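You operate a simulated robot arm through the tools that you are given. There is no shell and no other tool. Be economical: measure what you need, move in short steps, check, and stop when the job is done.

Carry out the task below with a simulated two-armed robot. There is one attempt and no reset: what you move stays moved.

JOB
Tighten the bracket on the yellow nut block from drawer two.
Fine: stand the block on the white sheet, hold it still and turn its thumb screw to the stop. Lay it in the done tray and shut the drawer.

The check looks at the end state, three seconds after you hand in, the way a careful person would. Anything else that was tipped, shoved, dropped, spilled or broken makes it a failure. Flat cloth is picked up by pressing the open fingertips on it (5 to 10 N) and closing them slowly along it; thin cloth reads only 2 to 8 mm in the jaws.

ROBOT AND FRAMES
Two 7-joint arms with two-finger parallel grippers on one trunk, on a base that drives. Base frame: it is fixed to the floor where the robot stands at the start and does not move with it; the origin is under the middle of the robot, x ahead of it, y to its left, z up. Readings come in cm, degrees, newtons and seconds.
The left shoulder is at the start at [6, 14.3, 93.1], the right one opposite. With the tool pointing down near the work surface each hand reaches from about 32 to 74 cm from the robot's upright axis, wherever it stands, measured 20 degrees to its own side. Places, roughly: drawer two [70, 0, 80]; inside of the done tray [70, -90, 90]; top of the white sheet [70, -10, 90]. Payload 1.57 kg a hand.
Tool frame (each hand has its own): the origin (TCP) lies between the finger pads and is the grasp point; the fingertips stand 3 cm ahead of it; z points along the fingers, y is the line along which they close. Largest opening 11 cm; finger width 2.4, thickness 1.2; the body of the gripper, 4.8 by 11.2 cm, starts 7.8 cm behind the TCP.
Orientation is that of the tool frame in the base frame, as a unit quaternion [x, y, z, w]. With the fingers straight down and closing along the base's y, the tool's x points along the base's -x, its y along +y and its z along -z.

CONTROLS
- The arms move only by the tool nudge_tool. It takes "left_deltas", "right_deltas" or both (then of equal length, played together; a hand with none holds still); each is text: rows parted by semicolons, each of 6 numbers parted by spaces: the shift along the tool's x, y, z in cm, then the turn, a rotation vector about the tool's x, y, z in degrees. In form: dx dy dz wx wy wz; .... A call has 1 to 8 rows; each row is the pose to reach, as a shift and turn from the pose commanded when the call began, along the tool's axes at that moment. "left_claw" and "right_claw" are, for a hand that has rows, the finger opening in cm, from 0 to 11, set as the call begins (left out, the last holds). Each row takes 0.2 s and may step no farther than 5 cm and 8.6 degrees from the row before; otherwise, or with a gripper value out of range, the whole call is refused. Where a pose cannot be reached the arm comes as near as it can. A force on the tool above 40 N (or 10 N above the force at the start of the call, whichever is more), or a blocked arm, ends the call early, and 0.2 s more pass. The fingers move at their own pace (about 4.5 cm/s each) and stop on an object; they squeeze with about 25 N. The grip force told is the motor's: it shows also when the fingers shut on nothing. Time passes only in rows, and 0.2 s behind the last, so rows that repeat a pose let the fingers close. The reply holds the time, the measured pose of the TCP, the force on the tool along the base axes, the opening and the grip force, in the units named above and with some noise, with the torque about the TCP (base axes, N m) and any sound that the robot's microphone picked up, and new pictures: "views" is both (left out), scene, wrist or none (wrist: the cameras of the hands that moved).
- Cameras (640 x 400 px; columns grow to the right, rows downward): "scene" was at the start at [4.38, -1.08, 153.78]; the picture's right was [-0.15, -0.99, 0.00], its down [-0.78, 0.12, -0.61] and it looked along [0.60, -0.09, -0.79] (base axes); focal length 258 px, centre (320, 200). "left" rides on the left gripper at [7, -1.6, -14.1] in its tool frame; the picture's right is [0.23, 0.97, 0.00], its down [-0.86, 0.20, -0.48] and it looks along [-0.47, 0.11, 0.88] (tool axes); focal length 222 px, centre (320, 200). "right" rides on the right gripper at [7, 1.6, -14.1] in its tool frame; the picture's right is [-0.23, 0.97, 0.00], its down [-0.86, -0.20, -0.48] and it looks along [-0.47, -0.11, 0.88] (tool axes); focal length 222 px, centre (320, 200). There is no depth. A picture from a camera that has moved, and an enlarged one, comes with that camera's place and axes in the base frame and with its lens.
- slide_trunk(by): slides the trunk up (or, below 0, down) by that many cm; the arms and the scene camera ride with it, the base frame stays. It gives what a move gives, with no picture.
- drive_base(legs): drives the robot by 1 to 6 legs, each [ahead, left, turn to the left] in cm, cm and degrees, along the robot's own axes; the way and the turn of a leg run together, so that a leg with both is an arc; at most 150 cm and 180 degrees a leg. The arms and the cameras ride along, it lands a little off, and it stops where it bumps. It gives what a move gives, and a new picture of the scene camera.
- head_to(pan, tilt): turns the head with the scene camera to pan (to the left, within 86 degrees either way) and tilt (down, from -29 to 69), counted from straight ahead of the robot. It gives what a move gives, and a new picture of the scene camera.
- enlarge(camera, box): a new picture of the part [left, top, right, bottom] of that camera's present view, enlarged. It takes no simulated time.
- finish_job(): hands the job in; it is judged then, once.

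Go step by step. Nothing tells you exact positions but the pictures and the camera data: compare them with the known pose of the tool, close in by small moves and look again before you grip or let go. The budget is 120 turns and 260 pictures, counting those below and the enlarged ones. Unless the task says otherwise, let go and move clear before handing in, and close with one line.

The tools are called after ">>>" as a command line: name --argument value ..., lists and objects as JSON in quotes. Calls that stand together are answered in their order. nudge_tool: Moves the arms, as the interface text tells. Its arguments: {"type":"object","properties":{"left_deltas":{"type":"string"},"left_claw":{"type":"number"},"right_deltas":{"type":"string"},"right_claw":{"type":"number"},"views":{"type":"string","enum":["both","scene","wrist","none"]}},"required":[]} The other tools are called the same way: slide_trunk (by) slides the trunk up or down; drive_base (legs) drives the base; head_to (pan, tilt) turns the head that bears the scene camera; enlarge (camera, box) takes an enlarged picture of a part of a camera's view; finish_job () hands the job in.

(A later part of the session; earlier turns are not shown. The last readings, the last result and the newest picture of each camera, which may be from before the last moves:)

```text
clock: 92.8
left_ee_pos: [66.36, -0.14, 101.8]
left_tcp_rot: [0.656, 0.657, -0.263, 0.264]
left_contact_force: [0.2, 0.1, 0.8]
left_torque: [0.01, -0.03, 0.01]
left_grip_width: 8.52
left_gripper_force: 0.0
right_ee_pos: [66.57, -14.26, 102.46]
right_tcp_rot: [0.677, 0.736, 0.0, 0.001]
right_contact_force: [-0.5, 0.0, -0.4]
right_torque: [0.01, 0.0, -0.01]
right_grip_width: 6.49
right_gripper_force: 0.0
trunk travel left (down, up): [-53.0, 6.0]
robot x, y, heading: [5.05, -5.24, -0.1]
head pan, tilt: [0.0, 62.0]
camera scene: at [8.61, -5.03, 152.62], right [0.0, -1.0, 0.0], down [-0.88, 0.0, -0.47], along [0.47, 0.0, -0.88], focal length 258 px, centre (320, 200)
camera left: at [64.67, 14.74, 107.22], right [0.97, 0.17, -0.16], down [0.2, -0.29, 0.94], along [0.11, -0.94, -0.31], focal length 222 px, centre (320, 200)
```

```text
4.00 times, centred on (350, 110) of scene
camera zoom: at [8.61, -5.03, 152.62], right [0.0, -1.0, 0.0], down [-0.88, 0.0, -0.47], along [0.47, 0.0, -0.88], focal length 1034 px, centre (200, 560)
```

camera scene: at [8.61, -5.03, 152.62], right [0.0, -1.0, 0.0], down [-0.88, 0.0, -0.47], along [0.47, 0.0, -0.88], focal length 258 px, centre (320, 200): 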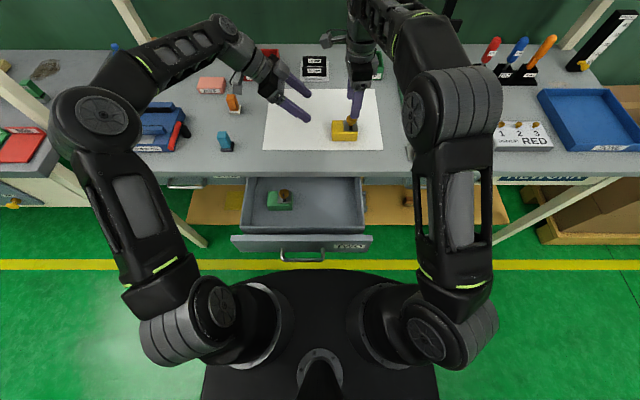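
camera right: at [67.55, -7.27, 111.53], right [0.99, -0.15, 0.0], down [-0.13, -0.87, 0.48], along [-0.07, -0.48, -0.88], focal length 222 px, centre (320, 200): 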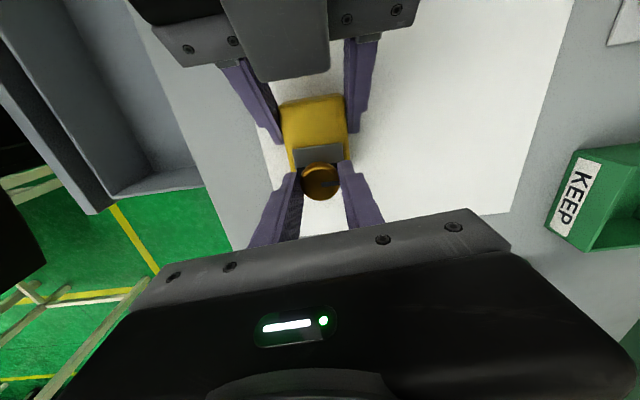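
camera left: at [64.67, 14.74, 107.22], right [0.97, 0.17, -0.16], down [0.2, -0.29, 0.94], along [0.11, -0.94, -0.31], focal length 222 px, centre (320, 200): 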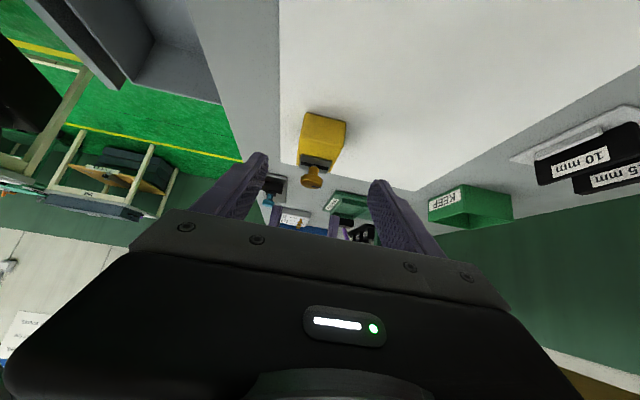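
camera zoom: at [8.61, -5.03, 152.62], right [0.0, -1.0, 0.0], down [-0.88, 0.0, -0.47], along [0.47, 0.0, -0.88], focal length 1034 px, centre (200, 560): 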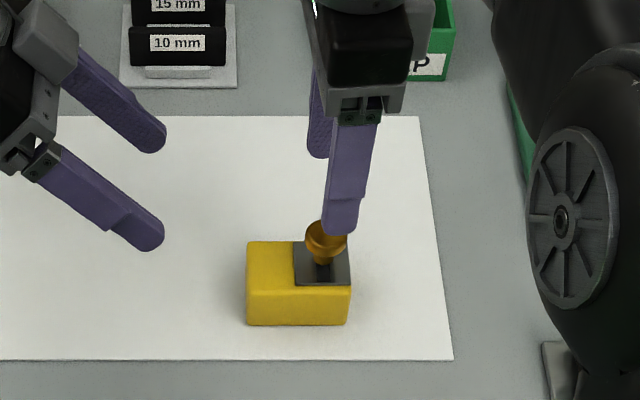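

The block stands untouched with its screw tightened. I'll rotate the right hand back, opened wide, centred over the block.

>>> nudge_tool --right_deltas "0.4 0 0 0 0 -8.5; 0.8 0 0 0 0 -17; 1.2 0 0 0 0 -25.5; 1.6 0 0 0 0 -34; 1.6 0 0 0 0 -42.5; 1.6 0 0 0 0 -51; 1.6 0 0 0 0 -59.5; 1.6 0 0 0 0 -68" --right_claw 11 --views "none"

>>> nudge_tool --right_deltas "0 0 0 0 0 -8.5; 0 0 0 0 0 -17; 0 0 0 0 0 -17" --views "wrist"

>>> enlarge --camera "scene" --box '[270, 60, 430, 160]'

```text
clock: 94.7
left_ee_pos: [66.41, -0.16, 101.77]
left_tcp_rot: [0.656, 0.656, -0.263, 0.264]
left_contact_force: [0.5, -0.5, 0.3]
left_torque: [-0.01, 0.01, -0.02]
left_grip_width: 8.5
left_gripper_force: 0.1
right_ee_pos: [66.37, -12.87, 102.4]
right_tcp_rot: [0.148, 0.989, -0.001, 0.001]
right_contact_force: [-0.7, -0.2, -0.4]
right_torque: [0.0, 0.01, 0.0]
right_grip_width: 10.99
right_gripper_force: 0.0
trunk travel left (down, up): [-53.0, 6.0]
robot x, y, heading: [4.99, -4.77, -0.1]
head pan, tilt: [0.0, 62.0]
```

```text
clock: 95.5
left_ee_pos: [66.47, -0.07, 101.75]
left_tcp_rot: [0.656, 0.657, -0.263, 0.264]
left_contact_force: [0.6, -0.2, 1.5]
left_torque: [0.03, 0.0, 0.0]
left_grip_width: 8.52
left_gripper_force: 0.1
right_ee_pos: [66.43, -12.89, 102.36]
right_tcp_rot: [0.0, 1.0, -0.001, 0.0]
right_contact_force: [0.8, 0.8, -0.1]
right_torque: [-0.05, 0.0, 0.04]
right_grip_width: 11.01
right_gripper_force: 0.0
trunk travel left (down, up): [-53.0, 6.0]
robot x, y, heading: [5.28, -4.79, -0.1]
head pan, tilt: [0.0, 62.0]
camera right: at [59.45, -11.15, 116.53], right [0.23, 0.97, 0.0], down [0.85, -0.2, 0.48], along [0.47, -0.11, -0.88], focal length 222 px, centre (320, 200)
```

right: 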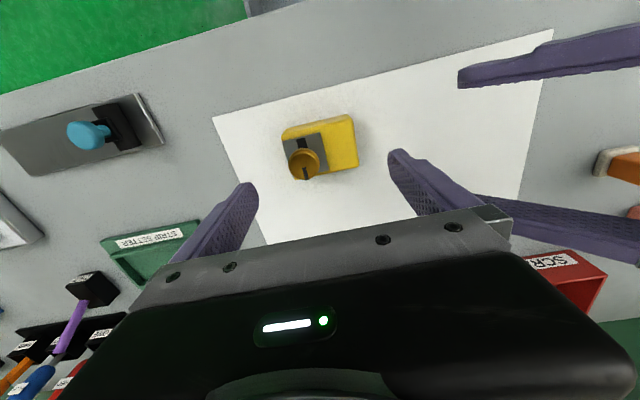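

```text
4.00 times, centred on (350, 110) of scene
camera zoom: at [8.65, -5.05, 152.63], right [0.0, -1.0, 0.0], down [-0.88, 0.0, -0.47], along [0.47, 0.0, -0.88], focal length 1034 px, centre (200, 560)
```

zoom: 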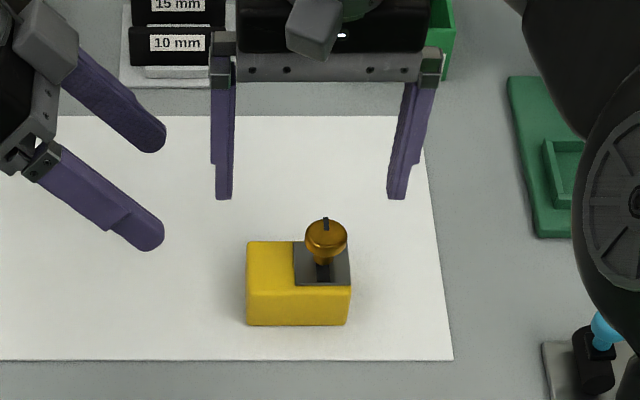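

Mark points to the rear, 180° from its start. I'll descend and grasp the block.

>>> nudge_tool --right_deltas "0 0 3 0 0 0; 0 0 6 0 0 0; 0 0 8.5 0 0 0; 0 0 10.3 0 0 0; 0 0 10.3 0 0 0" --views "wrist"

>>> nudge_tool --right_deltas "0 0 0 0 0 0; 0 0 0 0 0 0; 0 0 0 0 0 0; 0 0 0 0 0 0" --right_claw 6 --views "wrist"

```text
clock: 96.7
left_ee_pos: [66.35, -0.18, 101.77]
left_tcp_rot: [0.656, 0.656, -0.263, 0.264]
left_contact_force: [1.2, -0.3, 0.0]
left_torque: [-0.02, -0.02, 0.02]
left_grip_width: 8.52
left_gripper_force: 0.1
right_ee_pos: [66.44, -12.96, 92.11]
right_tcp_rot: [0.002, 1.0, -0.001, 0.001]
right_contact_force: [0.9, 0.0, 0.1]
right_torque: [0.03, -0.01, -0.02]
right_grip_width: 11.02
right_gripper_force: 0.1
trunk travel left (down, up): [-53.0, 6.0]
robot x, y, heading: [5.21, -4.94, -0.1]
head pan, tilt: [0.0, 62.0]
camera right: at [59.5, -11.18, 106.22], right [0.23, 0.97, 0.0], down [0.85, -0.2, 0.48], along [0.47, -0.11, -0.88], focal length 222 px, centre (320, 200)
```

right: 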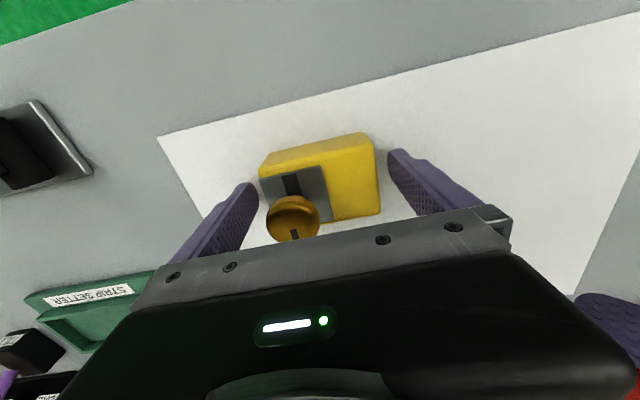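

```text
clock: 97.7
left_ee_pos: [66.34, -0.08, 101.74]
left_tcp_rot: [0.656, 0.657, -0.263, 0.264]
left_contact_force: [0.0, 0.4, -0.3]
left_torque: [0.02, 0.01, 0.0]
left_grip_width: 8.52
left_gripper_force: 0.1
right_ee_pos: [66.52, -12.92, 92.11]
right_tcp_rot: [0.0, 1.0, -0.001, 0.0]
right_contact_force: [0.6, -0.4, 0.2]
right_torque: [0.11, -0.02, 0.0]
right_grip_width: 7.96
right_gripper_force: 25.0
trunk travel left (down, up): [-53.0, 6.0]
robot x, y, heading: [5.32, -5.51, -0.1]
head pan, tilt: [0.0, 62.0]
camera right: at [59.5, -11.16, 106.24], right [0.23, 0.97, 0.0], down [0.85, -0.2, 0.48], along [0.47, -0.11, -0.88], focal length 222 px, centre (320, 200)
```

right: 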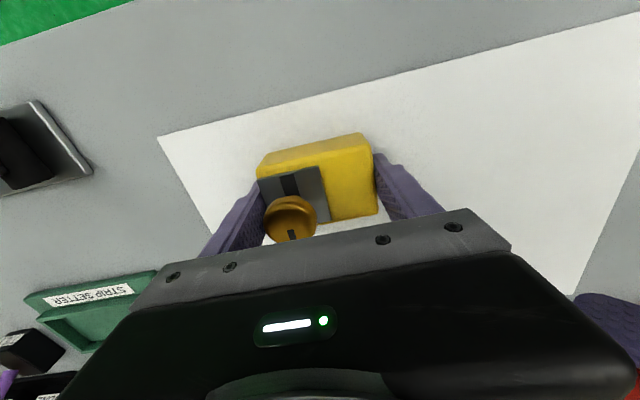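

The block is gripped again. I'll lift it and pull it in, then back off the bench before driving right.

>>> nudge_tool --right_deltas "0 0 -3 0 0 0; 0 0 -7 0 0 0; 0 0 -10 0 0 0; 3 0 -12 0 0 0; 6 0 -14 0 0 0; 9 0 -16 0 0 0; 9 0 -16 0 0 0" --views "none"

>>> drive_base --legs '[[-14, 0, 0]]'

>>> drive_base --legs '[[-14, 0, 0]]'

```text
clock: 99.2
left_ee_pos: [66.56, -0.07, 101.73]
left_tcp_rot: [0.656, 0.656, -0.263, 0.264]
left_contact_force: [0.3, 0.9, -0.7]
left_torque: [-0.04, 0.01, 0.0]
left_grip_width: 8.49
left_gripper_force: 0.0
right_ee_pos: [57.4, -12.77, 108.17]
right_tcp_rot: [0.002, 1.0, -0.001, 0.0]
right_contact_force: [-0.6, -0.2, -1.6]
right_torque: [-0.01, 0.03, 0.0]
right_grip_width: 7.97
right_gripper_force: 25.2
trunk travel left (down, up): [-53.0, 6.0]
robot x, y, heading: [5.17, -5.22, -0.0]
head pan, tilt: [0.0, 62.0]
```

```text
clock: 100.6
left_ee_pos: [52.45, -0.18, 101.87]
left_tcp_rot: [0.655, 0.657, -0.262, 0.265]
left_contact_force: [0.1, 0.3, 0.7]
left_torque: [0.03, -0.03, 0.03]
left_grip_width: 8.5
left_gripper_force: 0.1
right_ee_pos: [43.22, -12.8, 108.17]
right_tcp_rot: [0.002, 1.0, -0.001, 0.001]
right_contact_force: [-0.2, 0.1, -1.6]
right_torque: [-0.06, -0.02, -0.01]
right_grip_width: 7.99
right_gripper_force: 25.7
trunk travel left (down, up): [-53.0, 6.0]
robot x, y, heading: [-9.22, -5.34, 0.1]
head pan, tilt: [0.0, 62.0]
camera scene: at [-5.47, -5.07, 152.63], right [0.0, -1.0, 0.0], down [-0.88, 0.0, -0.47], along [0.47, 0.0, -0.88], focal length 258 px, centre (320, 200)
```

scene: 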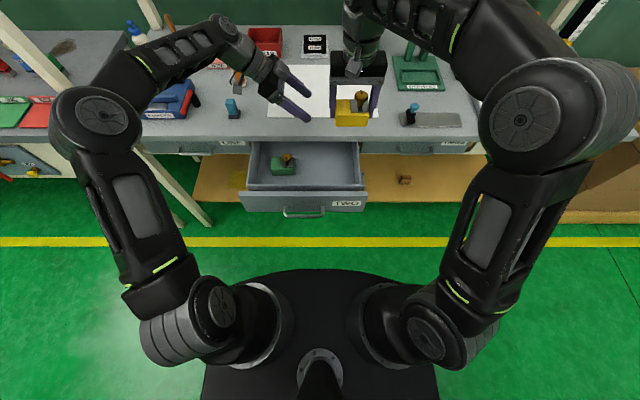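

```text
clock: 101.9
left_ee_pos: [38.47, -0.19, 101.88]
left_tcp_rot: [0.656, 0.656, -0.262, 0.265]
left_contact_force: [0.0, -0.3, -0.2]
left_torque: [0.05, 0.02, -0.02]
left_grip_width: 8.51
left_gripper_force: 0.0
right_ee_pos: [29.39, -12.89, 108.34]
right_tcp_rot: [0.002, 1.0, -0.001, 0.001]
right_contact_force: [0.6, 0.2, -2.2]
right_torque: [-0.02, -0.1, 0.01]
right_grip_width: 7.96
right_gripper_force: 24.8
trunk travel left (down, up): [-53.0, 6.0]
robot x, y, heading: [-22.66, -4.98, 0.1]
head pan, tilt: [0.0, 62.0]
camera scene: at [-19.4, -5.08, 152.63], right [0.0, -1.0, 0.0], down [-0.88, 0.0, -0.47], along [0.47, 0.0, -0.88], focal length 258 px, centre (320, 200)
```

scene: 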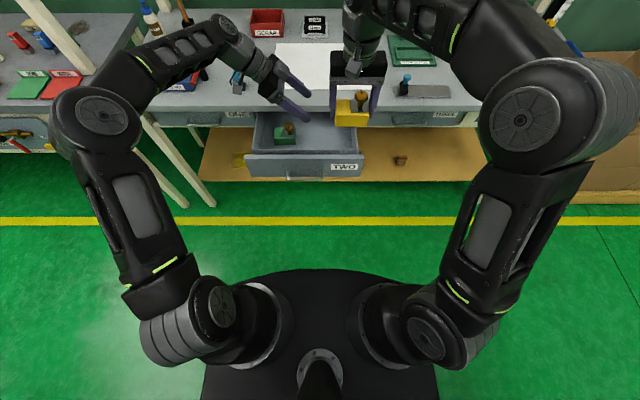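

Clear of the bench. I'll drive right in two legs.

>>> drive_base --legs '[[0, -36, 0]]'

>>> drive_base --legs '[[0, -36, 0]]'

>>> head_to --pan 0 --tilt 48

```text
clock: 104.2
left_ee_pos: [38.6, -36.79, 101.82]
left_tcp_rot: [0.656, 0.656, -0.263, 0.264]
left_contact_force: [1.1, -0.3, 0.7]
left_torque: [0.02, 0.01, 0.01]
left_grip_width: 8.49
left_gripper_force: 0.0
right_ee_pos: [29.46, -49.41, 108.1]
right_tcp_rot: [0.003, 1.0, -0.001, 0.0]
right_contact_force: [0.0, -0.5, -2.7]
right_torque: [0.04, -0.02, -0.01]
right_grip_width: 7.98
right_gripper_force: 25.0
trunk travel left (down, up): [-53.0, 6.0]
robot x, y, heading: [-22.55, -41.82, -0.3]
head pan, tilt: [0.0, 62.0]
camera scene: at [-19.27, -41.56, 152.62], right [0.0, -1.0, 0.0], down [-0.88, 0.0, -0.47], along [0.47, 0.0, -0.88], focal length 258 px, centre (320, 200)
```

scene: 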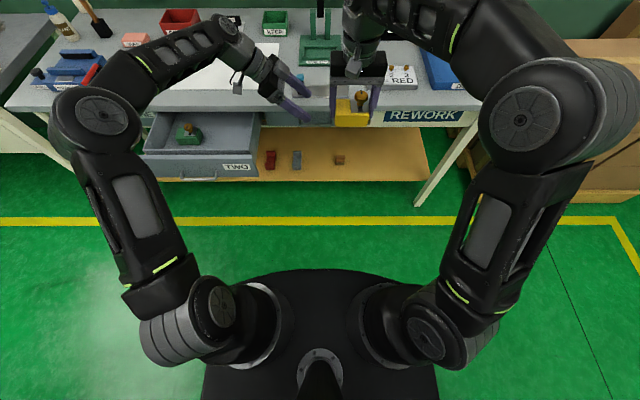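

```text
clock: 106.5
left_ee_pos: [38.53, -72.39, 101.8]
left_tcp_rot: [0.655, 0.657, -0.263, 0.265]
left_contact_force: [-0.1, -0.6, -0.4]
left_torque: [0.01, 0.0, 0.02]
left_grip_width: 8.48
left_gripper_force: 0.1
right_ee_pos: [29.51, -85.01, 108.11]
right_tcp_rot: [-0.001, 1.0, -0.001, 0.0]
right_contact_force: [0.3, 0.0, -2.0]
right_torque: [0.0, -0.02, 0.0]
right_grip_width: 7.95
right_gripper_force: 25.0
trunk travel left (down, up): [-53.0, 6.0]
robot x, y, heading: [-22.69, -77.58, 0.3]
head pan, tilt: [0.0, 62.0]
camera scene: at [-19.25, -77.48, 152.62], right [0.0, -1.0, 0.0], down [-0.88, 0.0, -0.47], along [0.47, 0.0, -0.88], focal length 258 px, centre (320, 200)
```

scene: 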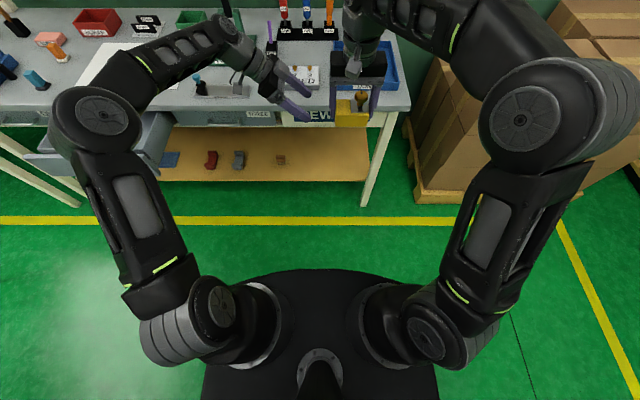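

```text
clock: 107.3
left_ee_pos: [38.58, -72.36, 101.8]
left_tcp_rot: [0.655, 0.657, -0.263, 0.265]
left_contact_force: [0.2, 0.5, 1.2]
left_torque: [0.01, -0.02, -0.02]
left_grip_width: 8.47
left_gripper_force: 0.1
right_ee_pos: [29.4, -85.01, 108.19]
right_tcp_rot: [0.0, 1.0, -0.002, 0.001]
right_contact_force: [-0.2, -0.3, -1.8]
right_torque: [0.0, 0.05, -0.02]
right_grip_width: 7.95
right_gripper_force: 24.6
trunk travel left (down, up): [-53.0, 6.0]
robot x, y, heading: [-22.53, -77.43, -0.1]
head pan, tilt: [0.0, 48.0]
camera scene: at [-17.8, -77.39, 154.38], right [0.0, -1.0, 0.0], down [-0.74, 0.0, -0.67], along [0.67, 0.0, -0.74], focal length 258 px, centre (320, 200)
```

scene: 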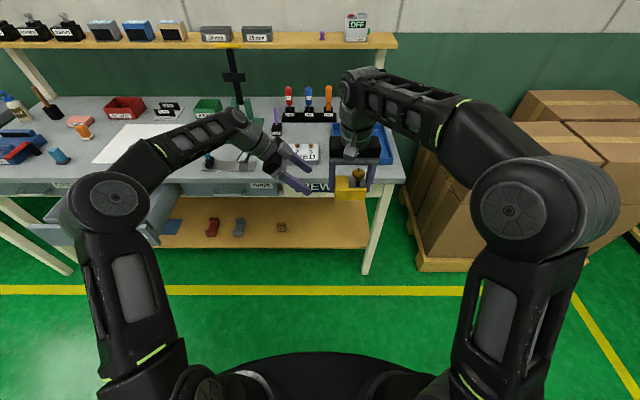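

The tray is ahead, partly hidden by the right hand. I'll retract the left hand, then approach and look with the wrist camera.

>>> nudge_tool --left_deltas "0 -4 0 0 0 0; 0 -8 0 0 0 0; 0 -12 0 0 0 0; 0 -15 0 0 0 0" --views "none"

>>> drive_base --legs '[[14, 0, 0]]'

>>> nudge_tool --right_deltas "0 0 0 0 0 0" --views "wrist"

```text
clock: 108.3
left_ee_pos: [23.42, -72.4, 101.86]
left_tcp_rot: [0.655, 0.658, -0.262, 0.265]
left_contact_force: [0.7, -0.6, 0.6]
left_torque: [-0.02, -0.01, 0.03]
left_grip_width: 8.49
left_gripper_force: 0.1
right_ee_pos: [29.42, -85.07, 108.14]
right_tcp_rot: [0.0, 1.0, -0.001, 0.0]
right_contact_force: [0.2, -0.2, -1.7]
right_torque: [0.03, -0.01, -0.01]
right_grip_width: 7.94
right_gripper_force: 25.3
trunk travel left (down, up): [-53.0, 6.0]
robot x, y, heading: [-22.72, -77.56, 0.0]
head pan, tilt: [0.0, 48.0]
```

```text
clock: 109.6
left_ee_pos: [37.79, -72.39, 101.81]
left_tcp_rot: [0.654, 0.658, -0.263, 0.265]
left_contact_force: [0.3, 0.1, 0.0]
left_torque: [0.0, 0.02, -0.02]
left_grip_width: 8.52
left_gripper_force: 0.0
right_ee_pos: [43.64, -84.87, 108.1]
right_tcp_rot: [0.0, 1.0, -0.001, -0.001]
right_contact_force: [0.7, 0.6, -1.8]
right_torque: [0.0, 0.08, -0.01]
right_grip_width: 7.96
right_gripper_force: 24.6
trunk travel left (down, up): [-53.0, 6.0]
robot x, y, heading: [-8.78, -77.52, 0.3]
head pan, tilt: [0.0, 48.0]
camera scene: at [-3.6, -77.34, 154.37], right [0.0, -1.0, 0.0], down [-0.74, 0.0, -0.67], along [0.67, 0.0, -0.74], focal length 258 px, centre (320, 200)
```

scene: 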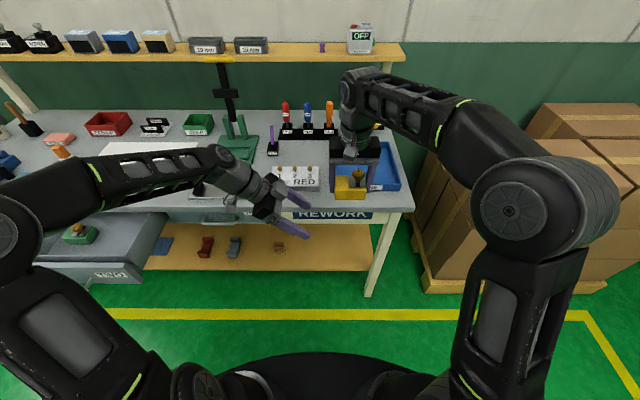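

```text
clock: 110.0
left_ee_pos: [37.5, -72.42, 101.76]
left_tcp_rot: [0.655, 0.657, -0.262, 0.265]
left_contact_force: [0.2, 0.1, 0.3]
left_torque: [0.0, 0.03, -0.02]
left_grip_width: 8.49
left_gripper_force: 0.1
right_ee_pos: [43.57, -84.88, 108.05]
right_tcp_rot: [-0.001, 1.0, 0.0, 0.0]
right_contact_force: [0.5, 0.0, -1.9]
right_torque: [-0.02, 0.01, 0.0]
right_grip_width: 7.96
right_gripper_force: 25.2
trunk travel left (down, up): [-53.0, 6.0]
robot x, y, heading: [-8.89, -77.58, 0.3]
head pan, tilt: [0.0, 48.0]
camera right: at [36.54, -83.22, 122.25], right [0.23, 0.97, 0.0], down [0.86, -0.2, 0.48], along [0.47, -0.11, -0.88], focal length 222 px, centre (320, 200)
```

right: 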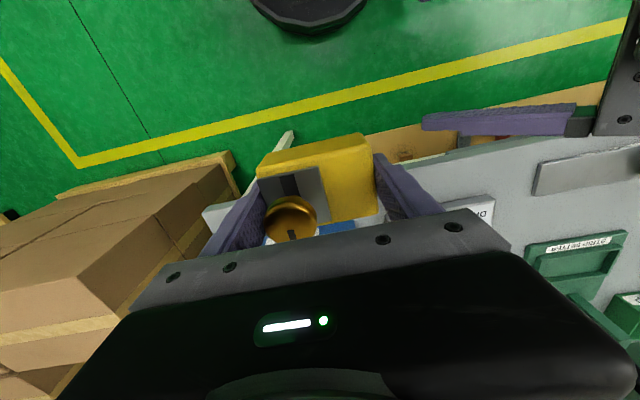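

>>> enlarge --camera "scene" --box '[260, 110, 460, 235]'

```text
3.20 times, centred on (360, 172) of scene
camera zoom: at [-3.74, -77.34, 154.38], right [0.0, -1.0, 0.0], down [-0.74, 0.0, -0.67], along [0.67, 0.0, -0.74], focal length 827 px, centre (192, 288)
```

zoom: 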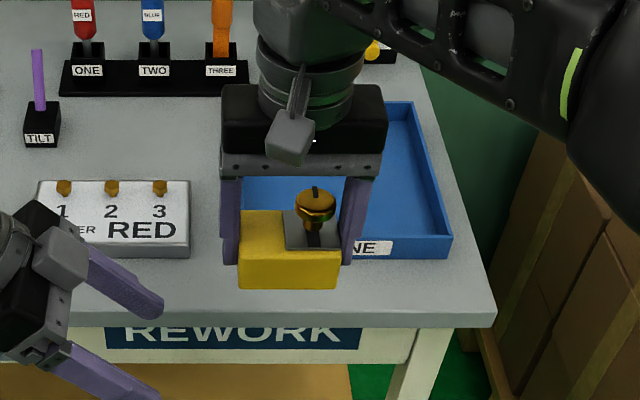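

The DONE tray spans about x 61–86, y -83 to -105. I'll drive 14 cm forward and move the block above its middle.

>>> drive_base --legs '[[14, 0, 0]]'

>>> nudge_tool --right_deltas "0 -3 0 0 0 0; -3 -5 1 0 0 0; -6 -7 2 0 0 0; -9 -7.5 3.5 0 0 0; -12.5 -7.5 5.5 0 0 0; -12.5 -7.5 5.5 0 0 0"

>>> enlarge --camera "scene" --box '[280, 90, 480, 215]'

```text
clock: 111.4
left_ee_pos: [51.62, -72.31, 101.76]
left_tcp_rot: [0.655, 0.657, -0.264, 0.264]
left_contact_force: [0.9, -0.4, 0.2]
left_torque: [0.01, 0.01, -0.03]
left_grip_width: 8.49
left_gripper_force: 0.0
right_ee_pos: [57.65, -84.99, 108.0]
right_tcp_rot: [0.0, 1.0, 0.0, -0.001]
right_contact_force: [0.2, 0.8, -1.6]
right_torque: [0.01, 0.03, -0.03]
right_grip_width: 7.94
right_gripper_force: 25.1
trunk travel left (down, up): [-53.0, 6.0]
robot x, y, heading: [5.58, -77.24, 0.5]
head pan, tilt: [0.0, 48.0]
camera scene: at [10.4, -77.29, 154.37], right [0.0, -1.0, 0.0], down [-0.74, 0.0, -0.67], along [0.67, 0.0, -0.74], focal length 258 px, centre (320, 200)
```

scene: 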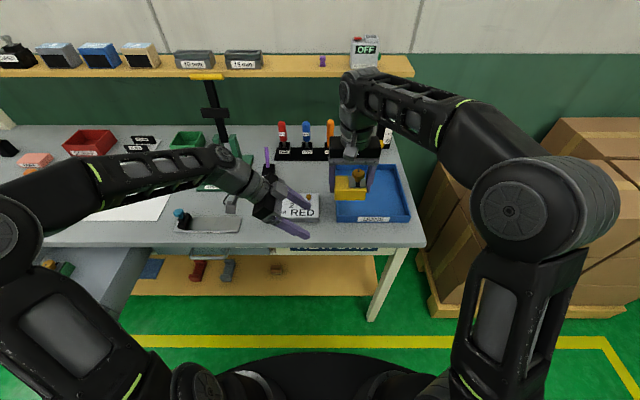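

```text
clock: 112.8
left_ee_pos: [51.56, -72.42, 101.81]
left_tcp_rot: [0.655, 0.657, -0.263, 0.265]
left_contact_force: [-0.2, -0.4, 0.3]
left_torque: [0.02, 0.02, -0.01]
left_grip_width: 8.5
left_gripper_force: 0.0
right_ee_pos: [65.46, -92.22, 105.26]
right_tcp_rot: [0.0, 1.0, -0.001, 0.001]
right_contact_force: [0.9, 0.6, -2.3]
right_torque: [0.02, 0.01, -0.03]
right_grip_width: 7.96
right_gripper_force: 24.8
right hand out of reach, approached as far as the arm can: row 4, 5, 6
trunk travel left (down, up): [-53.0, 6.0]
robot x, y, heading: [5.16, -77.11, 0.2]
head pan, tilt: [0.0, 48.0]
camera scene: at [10.21, -77.27, 154.38], right [0.0, -1.0, 0.0], down [-0.74, 0.0, -0.67], along [0.67, 0.0, -0.74], focal length 258 px, centre (320, 200)
camera right: at [58.5, -90.51, 119.31], right [0.23, 0.97, 0.0], down [0.85, -0.2, 0.48], along [0.47, -0.11, -0.88], focal length 222 px, centre (320, 200)
```

scene: 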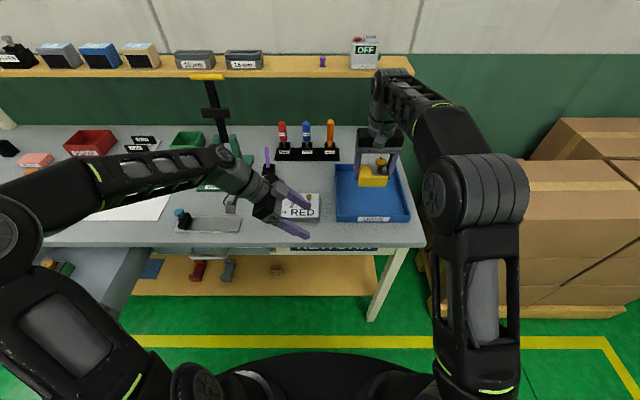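
right: 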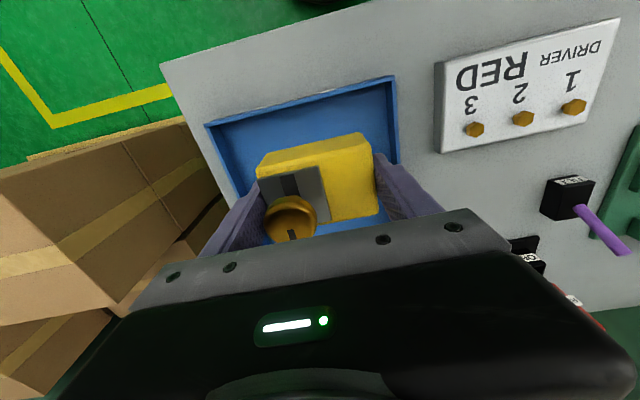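

```text
3.20 times, centred on (380, 152) of scene
camera zoom: at [10.21, -77.27, 154.38], right [0.0, -1.0, 0.0], down [-0.74, 0.0, -0.67], along [0.67, 0.0, -0.74], focal length 827 px, centre (128, 352)
```

zoom: 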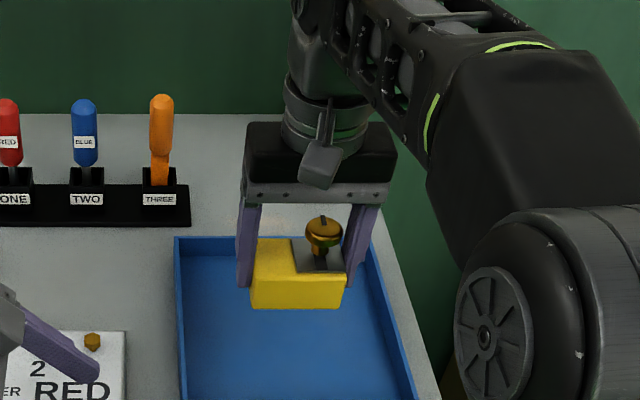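

The block hangs over the tray's front-middle with room on all sides. I'll lower it, easing 2 cm forward.

>>> nudge_tool --right_deltas "0 -0.5 2.5 0 0 0; -1 -1 5 0 0 0; -2.5 -1 7.5 0 0 0; -2.5 -1 10 0 0 0; -2.5 -1 10 0 0 0" --views "wrist"

>>> enlarge --camera "scene" --box '[300, 110, 460, 210]'

```text
clock: 114.0
left_ee_pos: [51.59, -72.3, 101.81]
left_tcp_rot: [0.654, 0.658, -0.262, 0.265]
left_contact_force: [0.4, -0.3, 0.0]
left_torque: [-0.01, -0.03, 0.02]
left_grip_width: 8.51
left_gripper_force: 0.2
right_ee_pos: [68.13, -93.32, 95.06]
right_tcp_rot: [0.0, 1.0, -0.001, 0.0]
right_contact_force: [-0.2, -0.2, -1.7]
right_torque: [0.0, 0.01, 0.01]
right_grip_width: 7.94
right_gripper_force: 24.7
trunk travel left (down, up): [-53.0, 6.0]
robot x, y, heading: [5.32, -77.39, 0.3]
head pan, tilt: [0.0, 48.0]
camera right: at [61.03, -91.58, 109.29], right [0.23, 0.97, 0.0], down [0.85, -0.2, 0.48], along [0.47, -0.11, -0.88], focal length 222 px, centre (320, 200)
```

right: 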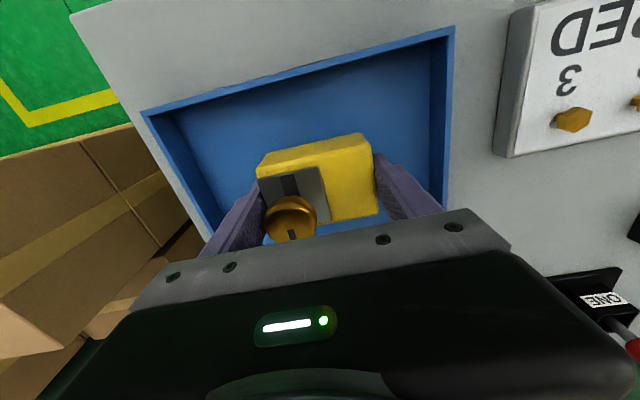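

```text
4.00 times, centred on (380, 160) of scene
camera zoom: at [10.22, -77.29, 154.38], right [0.0, -1.0, 0.0], down [-0.74, 0.0, -0.67], along [0.67, 0.0, -0.74], focal length 1034 px, centre (80, 360)
```

zoom: 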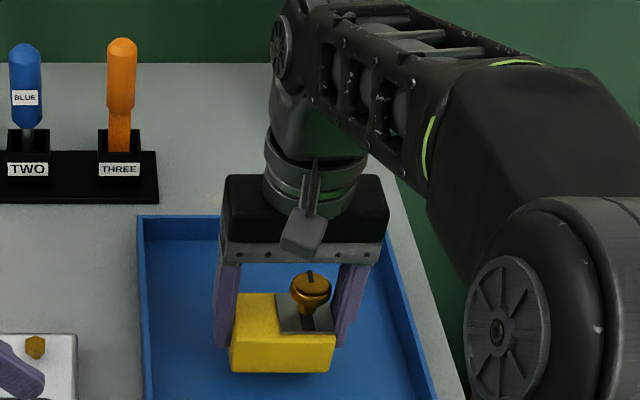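

>>> nudge_tool --right_deltas "0 0 0.7 0 0 0; 0 0 1.4 0 0 0; 0 0 2 0 0 0; 0 0 2 0 0 0" --views "none"

>>> nudge_tool --right_deltas "0 0 0.2 0 0 0; 0 0 0.4 0 0 0; 0 0 0.4 0 0 0" --views "none"

```text
clock: 115.0
left_ee_pos: [51.64, -72.27, 101.81]
left_tcp_rot: [0.655, 0.658, -0.262, 0.265]
left_contact_force: [-0.4, -0.8, 0.5]
left_torque: [0.0, 0.0, 0.04]
left_grip_width: 8.52
left_gripper_force: 0.0
right_ee_pos: [68.04, -93.29, 93.08]
right_tcp_rot: [0.0, 1.0, -0.001, 0.001]
right_contact_force: [0.5, -0.2, -1.7]
right_torque: [0.0, 0.0, 0.0]
right_grip_width: 7.97
right_gripper_force: 25.6
trunk travel left (down, up): [-53.0, 6.0]
robot x, y, heading: [5.47, -77.14, -0.0]
head pan, tilt: [0.0, 48.0]
```

```text
clock: 115.8
left_ee_pos: [51.57, -72.32, 101.84]
left_tcp_rot: [0.654, 0.657, -0.263, 0.266]
left_contact_force: [-0.7, -0.6, 0.4]
left_torque: [-0.02, 0.01, -0.05]
left_grip_width: 8.51
left_gripper_force: 0.1
right_ee_pos: [68.08, -93.37, 92.66]
right_tcp_rot: [0.0, 1.0, -0.001, 0.0]
right_contact_force: [-0.1, -0.1, -2.2]
right_torque: [-0.02, 0.01, -0.03]
right_grip_width: 7.95
right_gripper_force: 25.1
trunk travel left (down, up): [-53.0, 6.0]
robot x, y, heading: [5.25, -77.66, 0.3]
head pan, tilt: [0.0, 48.0]
```

>>> nudge_tool --right_deltas "0 0 0.2 0 0 0; 0 0 0.3 0 0 0; 0 0 0.3 0 0 0" --views "none"

>>> enlarge --camera "scene" --box '[320, 120, 440, 195]'

```text
clock: 116.6
left_ee_pos: [51.57, -72.28, 101.89]
left_tcp_rot: [0.655, 0.658, -0.262, 0.264]
left_contact_force: [-0.4, 0.7, 0.4]
left_torque: [-0.01, 0.03, 0.03]
left_grip_width: 8.49
left_gripper_force: 0.0
right_ee_pos: [68.01, -93.26, 92.5]
right_tcp_rot: [0.0, 1.0, -0.001, -0.001]
right_contact_force: [0.7, -0.4, -1.9]
right_torque: [-0.01, 0.02, -0.01]
right_grip_width: 7.97
right_gripper_force: 25.0
trunk travel left (down, up): [-53.0, 6.0]
robot x, y, heading: [5.27, -77.4, 0.3]
head pan, tilt: [0.0, 48.0]
```

```text
5.33 times, centred on (380, 158) of scene
camera zoom: at [10.22, -77.3, 154.38], right [0.0, -1.0, 0.0], down [-0.74, 0.0, -0.67], along [0.67, 0.0, -0.74], focal length 1378 px, centre (0, 427)
```

zoom: 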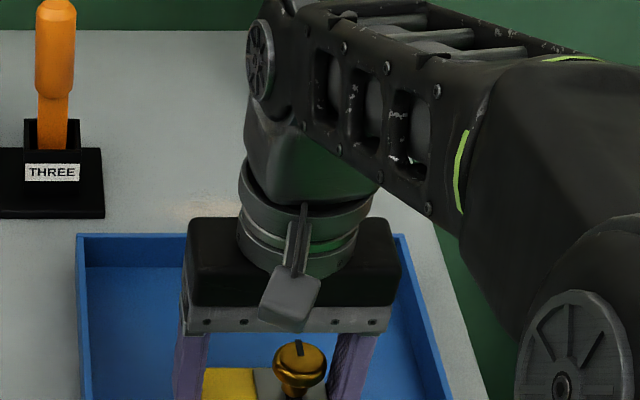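

>>> nudge_tool --right_deltas "0 0 0.15 0 0 0; 0 0 0.3 0 0 0; 0 0 0.3 0 0 0" --views "none"

>>> nudge_tool --right_deltas "0 0 0.1 0 0 0; 0 0 0.2 0 0 0; 0 0 0.2 0 0 0" --views "none"

```text
clock: 117.4
left_ee_pos: [51.61, -72.28, 101.9]
left_tcp_rot: [0.656, 0.657, -0.263, 0.264]
left_contact_force: [-1.2, -0.6, 0.3]
left_torque: [-0.01, 0.0, -0.02]
left_grip_width: 8.5
left_gripper_force: 0.0
right_ee_pos: [68.07, -93.2, 92.6]
right_tcp_rot: [0.001, 1.0, -0.002, 0.002]
right_contact_force: [0.8, -1.8, 18.3]
right_torque: [0.11, 0.33, -0.01]
right_grip_width: 7.97
right_gripper_force: 24.9
trunk travel left (down, up): [-53.0, 6.0]
robot x, y, heading: [5.08, -77.54, 0.2]
head pan, tilt: [0.0, 48.0]
```

```text
clock: 118.2
left_ee_pos: [51.23, -72.22, 101.93]
left_tcp_rot: [0.655, 0.657, -0.262, 0.266]
left_contact_force: [0.2, -0.3, 0.4]
left_torque: [0.01, -0.02, -0.03]
left_grip_width: 8.48
left_gripper_force: 0.1
right_ee_pos: [68.04, -93.33, 92.38]
right_tcp_rot: [0.0, 1.0, -0.001, 0.003]
right_contact_force: [5.3, -3.1, 34.9]
right_torque: [-0.55, 0.15, 0.11]
right_grip_width: 7.96
right_gripper_force: 25.3
trunk travel left (down, up): [-53.0, 6.0]
robot x, y, heading: [5.57, -77.33, 0.2]
head pan, tilt: [0.0, 48.0]
```

The block rests on the tray floor. I'll relieve, open slightly, and lift clear.

>>> nudge_tool --right_deltas "0 0 -0.2 0 0 0; 0 0 -0.35 0 0 0; 0 0 -0.35 0 0 0" --views "none"

>>> nudge_tool --right_deltas "0 0 0 0 0 0; 0 0 0 0 0 0; 0 0 0 0 0 0; 0 0 -3 0 0 0; 0 0 -7 0 0 0; 1 0 -10 0 0 0; 4 0 -13 0 0 0; 8 0 -15 0 0 0" --right_claw 10

>>> enlarge --camera "right" --box '[180, 60, 460, 235]'

```text
clock: 119.0
left_ee_pos: [51.4, -72.28, 101.77]
left_tcp_rot: [0.655, 0.657, -0.262, 0.265]
left_contact_force: [0.1, 0.0, -0.5]
left_torque: [-0.02, 0.0, 0.02]
left_grip_width: 8.51
left_gripper_force: 0.1
right_ee_pos: [68.05, -93.31, 92.32]
right_tcp_rot: [0.0, 1.0, -0.002, 0.001]
right_contact_force: [6.5, -0.9, 18.0]
right_torque: [-0.53, -0.74, 0.17]
right_grip_width: 7.97
right_gripper_force: 24.6
trunk travel left (down, up): [-53.0, 6.0]
robot x, y, heading: [5.26, -77.68, 0.3]
head pan, tilt: [0.0, 48.0]
```

```text
clock: 120.8
left_ee_pos: [51.57, -72.26, 101.82]
left_tcp_rot: [0.655, 0.658, -0.262, 0.265]
left_contact_force: [0.2, 0.1, -0.5]
left_torque: [0.05, -0.01, -0.02]
left_grip_width: 8.51
left_gripper_force: 0.1
right_ee_pos: [59.96, -93.08, 107.42]
right_tcp_rot: [0.0, 1.0, -0.001, 0.001]
right_contact_force: [0.1, 0.3, -0.9]
right_torque: [0.02, -0.01, 0.01]
right_grip_width: 10.0
right_gripper_force: 0.0
trunk travel left (down, up): [-53.0, 6.0]
robot x, y, heading: [5.32, -77.08, 0.1]
head pan, tilt: [0.0, 48.0]
camera scene: at [10.08, -77.31, 154.38], right [0.0, -1.0, 0.0], down [-0.74, 0.0, -0.67], along [0.67, 0.0, -0.74], focal length 258 px, centre (320, 200)
camera right: at [52.9, -91.38, 121.51], right [0.23, 0.97, 0.0], down [0.85, -0.2, 0.48], along [0.47, -0.11, -0.88], focal length 222 px, centre (320, 200)
```

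scene: 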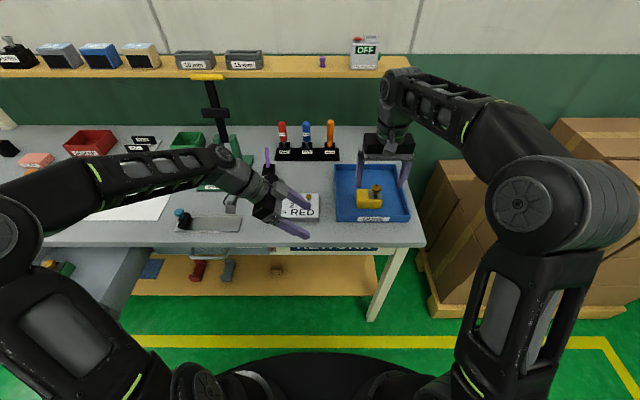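
right: 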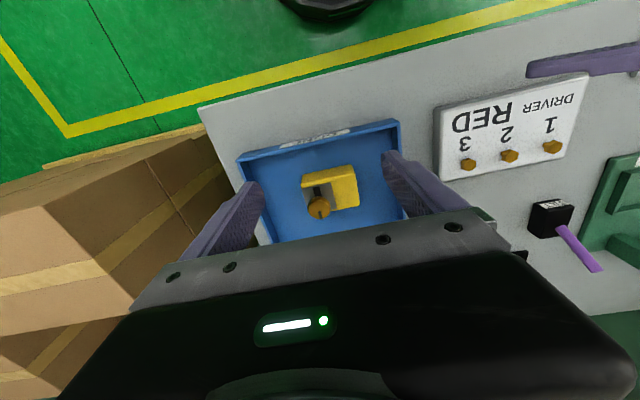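

```text
2.29 times, centred on (320, 148) of right
camera zoom: at [52.9, -91.38, 121.51], right [0.23, 0.97, 0.0], down [0.85, -0.2, 0.48], along [0.47, -0.11, -0.88], focal length 508 px, centre (320, 320)
```

zoom: 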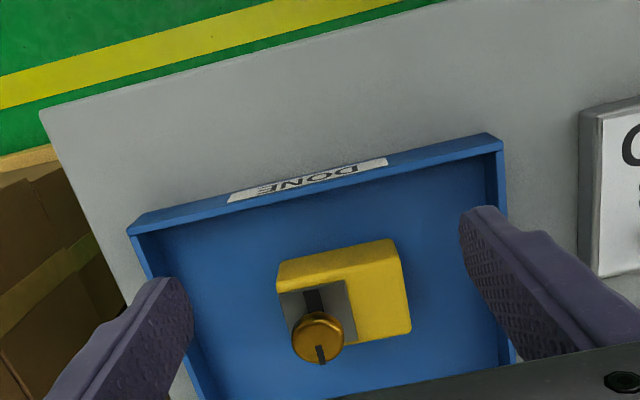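

The block lies flat in the DONE tray with its mark at the stop. Now I'll back away, fold the left hand outwards, and drive left to shut the drawer.

>>> drive_base --legs '[[-14, 0, 0]]'

>>> drive_base --legs '[[-15, 0, 0]]'

>>> nudge_tool --left_deltas "1.5 -1.5 -2.5 0 0 0; 3 -3 -5 0 0 0; 4.5 -4.5 -7.5 0 0 0; 6 -6 -10 0 0 0; 7.5 -7 -12.5 0 0 0; 9 -8 -15 0 0 0" --views "none"

>>> drive_base --legs '[[0, 45, 0]]'

>>> drive_base --legs '[[0, 47, 0]]'

```text
clock: 122.1
left_ee_pos: [37.45, -72.26, 101.92]
left_tcp_rot: [0.655, 0.657, -0.262, 0.266]
left_contact_force: [-0.8, -0.2, 0.3]
left_torque: [0.0, -0.01, 0.01]
left_grip_width: 8.5
left_gripper_force: 0.0
right_ee_pos: [46.09, -93.15, 107.45]
right_tcp_rot: [0.0, 1.0, -0.002, 0.001]
right_contact_force: [-0.4, -0.1, 0.3]
right_torque: [-0.02, -0.01, 0.0]
right_grip_width: 9.98
right_gripper_force: 0.0
trunk travel left (down, up): [-53.0, 6.0]
robot x, y, heading: [-8.94, -77.6, 0.3]
head pan, tilt: [0.0, 48.0]
camera scene: at [-3.89, -77.33, 154.39], right [0.0, -1.0, 0.0], down [-0.74, 0.0, -0.67], along [0.67, 0.0, -0.74], focal length 258 px, centre (320, 200)
```

scene: 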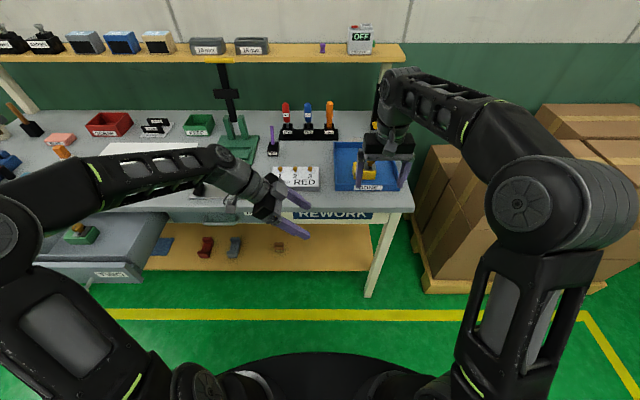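

```text
clock: 123.5
left_ee_pos: [22.6, -72.15, 101.9]
left_tcp_rot: [0.654, 0.658, -0.262, 0.266]
left_contact_force: [-0.3, 0.3, -0.6]
left_torque: [0.0, 0.0, 0.03]
left_grip_width: 8.52
left_gripper_force: 0.1
right_ee_pos: [31.21, -93.11, 107.36]
right_tcp_rot: [-0.001, 1.0, -0.001, 0.001]
right_contact_force: [-0.9, 0.1, 0.4]
right_torque: [0.0, -0.04, 0.0]
right_grip_width: 10.0
right_gripper_force: 0.0
trunk travel left (down, up): [-53.0, 6.0]
robot x, y, heading: [-23.42, -77.47, 0.3]
head pan, tilt: [0.0, 48.0]
camera scene: at [-18.79, -77.4, 154.39], right [0.01, -1.0, 0.0], down [-0.74, 0.0, -0.67], along [0.67, 0.0, -0.74], focal length 258 px, centre (320, 200)
```

scene: 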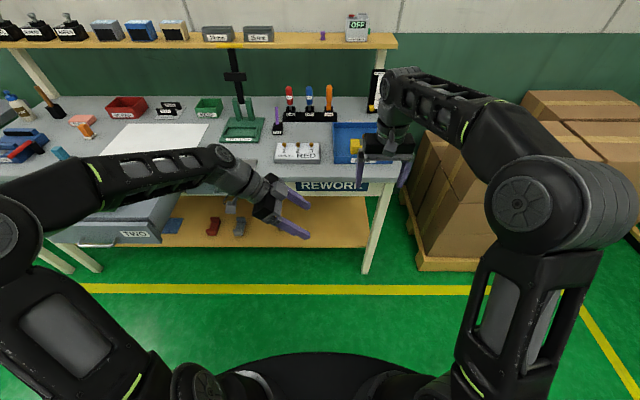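

```text
clock: 124.8
left_ee_pos: [14.49, -55.39, 106.47]
left_tcp_rot: [0.653, 0.658, -0.262, 0.266]
left_contact_force: [0.2, 0.1, 0.7]
left_torque: [0.0, -0.02, 0.02]
left_grip_width: 8.52
left_gripper_force: 0.0
right_ee_pos: [31.35, -93.02, 107.25]
right_tcp_rot: [0.0, 1.0, -0.001, 0.0]
right_contact_force: [-1.0, 0.1, -0.1]
right_torque: [0.0, 0.01, -0.01]
right_grip_width: 10.0
right_gripper_force: 0.1
trunk travel left (down, up): [-53.0, 6.0]
robot x, y, heading: [-23.59, -77.52, 0.3]
head pan, tilt: [0.0, 48.0]
```

```text
clock: 127.6
left_ee_pos: [14.24, -10.35, 106.53]
left_tcp_rot: [0.654, 0.658, -0.262, 0.266]
left_contact_force: [0.7, -0.2, 0.2]
left_torque: [-0.01, 0.01, -0.03]
left_grip_width: 8.47
left_gripper_force: 0.2
right_ee_pos: [31.0, -47.93, 107.39]
right_tcp_rot: [-0.002, 1.0, -0.002, -0.001]
right_contact_force: [0.2, 0.3, 1.0]
right_torque: [-0.03, 0.02, 0.02]
right_grip_width: 10.0
right_gripper_force: 0.1
trunk travel left (down, up): [-53.0, 6.0]
robot x, y, heading: [-23.99, -32.54, 0.6]
head pan, tilt: [0.0, 48.0]
camera scene: at [-18.89, -32.27, 154.38], right [0.01, -1.0, 0.0], down [-0.74, -0.01, -0.67], along [0.67, 0.0, -0.74], focal length 258 px, centre (320, 200)
```

scene: 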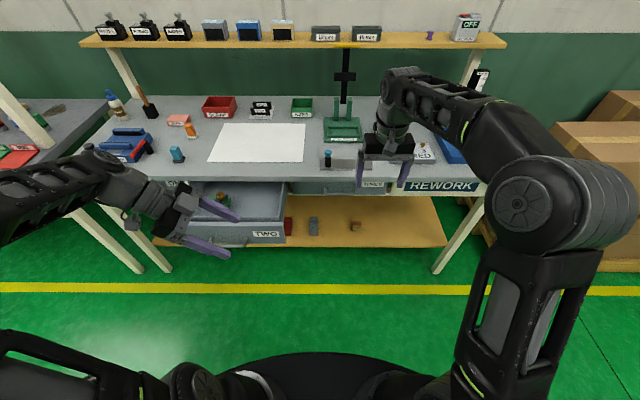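

```text
clock: 130.4
left_ee_pos: [13.85, 36.96, 106.46]
left_tcp_rot: [0.653, 0.659, -0.262, 0.266]
left_contact_force: [-1.0, 0.3, 0.2]
left_torque: [-0.02, 0.01, -0.01]
left_grip_width: 8.47
left_gripper_force: 0.1
right_ee_pos: [30.7, -0.62, 107.31]
right_tcp_rot: [-0.003, 1.0, -0.002, 0.0]
right_contact_force: [0.0, 1.3, 0.6]
right_torque: [-0.02, 0.01, -0.01]
right_grip_width: 10.03
right_gripper_force: 0.0
trunk travel left (down, up): [-53.0, 6.0]
robot x, y, heading: [-24.11, 15.08, 0.7]
head pan, tilt: [0.0, 48.0]
camera scene: at [-19.24, 14.89, 154.38], right [0.01, -1.0, 0.0], down [-0.74, -0.01, -0.67], along [0.67, 0.01, -0.74], focal length 258 px, centre (320, 200)
```

scene: 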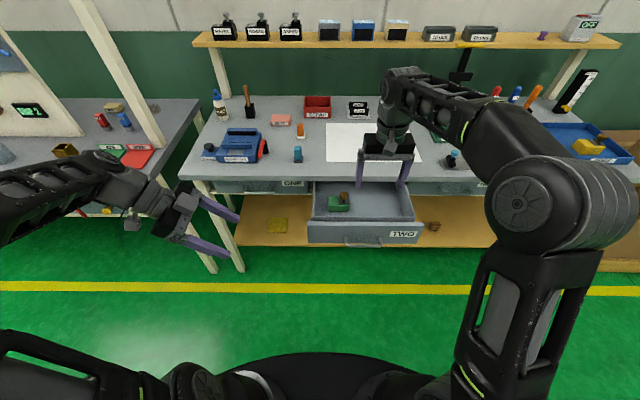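

I'll back up 16 cm, then pitch the right hand forward with closed fingers.

>>> drive_base --legs '[[-16, 0, -0.7]]'

>>> nudge_tool --right_deltas "-0.5 0 0 0 -8.5 0; -1 0 0 0 -17 0; -1.5 0 0 0 -25.5 0; -2 0 0 0 -34 0; -2.5 0 0 0 -42.5 0; -3 0 0 0 -51 0; -3.5 0 0 0 -59.5 0; -4 0 0 0 -68 0" --right_claw 0 --views "none"

>>> slide_trunk --by -26

>>> head_to --pan -10 --tilt 42

```text
clock: 131.8
left_ee_pos: [-2.0, 36.26, 106.44]
left_tcp_rot: [0.657, 0.655, -0.263, 0.265]
left_contact_force: [-0.4, -0.5, 0.0]
left_torque: [-0.01, -0.03, -0.02]
left_grip_width: 8.49
left_gripper_force: 0.1
right_ee_pos: [14.44, -1.35, 107.39]
right_tcp_rot: [0.003, 1.0, -0.001, 0.001]
right_contact_force: [-0.3, 0.7, -0.5]
right_torque: [0.01, -0.02, -0.02]
right_grip_width: 9.99
right_gripper_force: 0.0
trunk travel left (down, up): [-53.0, 6.0]
robot x, y, heading: [-40.26, 14.23, 0.0]
head pan, tilt: [0.0, 48.0]
camera scene: at [-35.4, 14.7, 154.39], right [0.0, -1.0, 0.0], down [-0.74, 0.0, -0.67], along [0.67, 0.0, -0.74], focal length 258 px, centre (320, 200)
```

scene: 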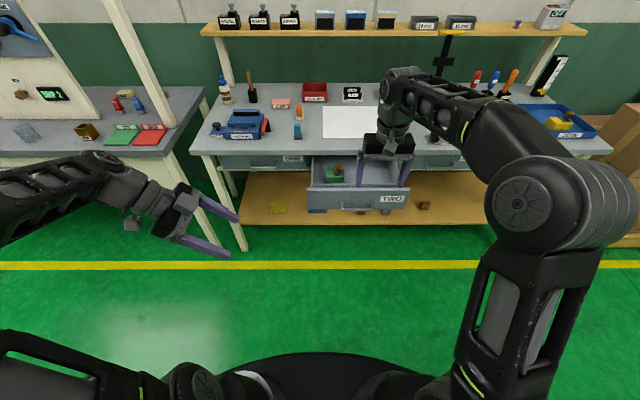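

```text
clock: 133.6
left_ee_pos: [-1.81, 36.33, 106.56]
left_tcp_rot: [0.657, 0.656, -0.263, 0.264]
left_contact_force: [0.0, 0.2, 0.3]
left_torque: [0.0, 0.02, 0.0]
left_grip_width: 8.52
left_gripper_force: 0.2
right_ee_pos: [18.49, -1.43, 107.37]
right_tcp_rot: [0.003, 0.829, -0.003, 0.559]
right_contact_force: [0.0, -0.5, 0.0]
right_torque: [-0.01, 0.01, 0.0]
right_grip_width: 0.0
right_gripper_force: 21.6
trunk travel left (down, up): [-53.0, 6.0]
robot x, y, heading: [-40.02, 14.69, -0.1]
head pan, tilt: [0.0, 48.0]
```

```text
clock: 136.3
left_ee_pos: [-1.76, 36.34, 80.41]
left_tcp_rot: [0.656, 0.656, -0.263, 0.264]
left_contact_force: [-0.4, 0.1, -0.9]
left_torque: [0.01, 0.0, -0.02]
left_grip_width: 8.51
left_gripper_force: 0.0
right_ee_pos: [18.51, -1.35, 81.32]
right_tcp_rot: [0.003, 0.829, -0.003, 0.56]
right_contact_force: [-1.0, 0.0, -0.3]
right_torque: [0.02, -0.02, 0.03]
right_grip_width: 0.0
right_gripper_force: 21.2
trunk travel left (down, up): [-27.0, 32.0]
robot x, y, heading: [-40.36, 14.79, -0.5]
head pan, tilt: [0.0, 48.0]
```

```text
clock: 137.0
left_ee_pos: [-1.81, 36.31, 80.57]
left_tcp_rot: [0.657, 0.655, -0.264, 0.264]
left_contact_force: [-0.7, -1.1, 0.4]
left_torque: [0.01, -0.02, -0.01]
left_grip_width: 8.52
left_gripper_force: 0.0
right_ee_pos: [18.46, -1.42, 81.27]
right_tcp_rot: [0.002, 0.828, -0.002, 0.56]
right_contact_force: [0.3, 0.6, -1.0]
right_torque: [0.0, 0.01, 0.0]
right_grip_width: 0.0
right_gripper_force: 21.6
trunk travel left (down, up): [-27.0, 32.0]
robot x, y, heading: [-40.55, 14.76, -0.2]
head pan, tilt: [-10.0, 42.0]
camera scene: at [-34.9, 13.25, 129.23], right [-0.18, -0.98, 0.0], down [-0.66, 0.12, -0.74], along [0.73, -0.13, -0.67], focal length 258 px, centre (320, 200)
```

scene: 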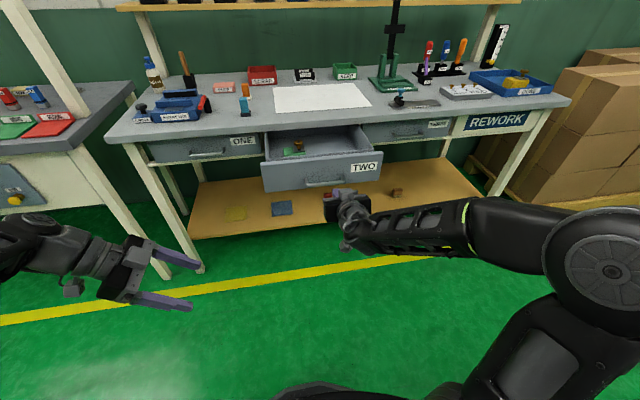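

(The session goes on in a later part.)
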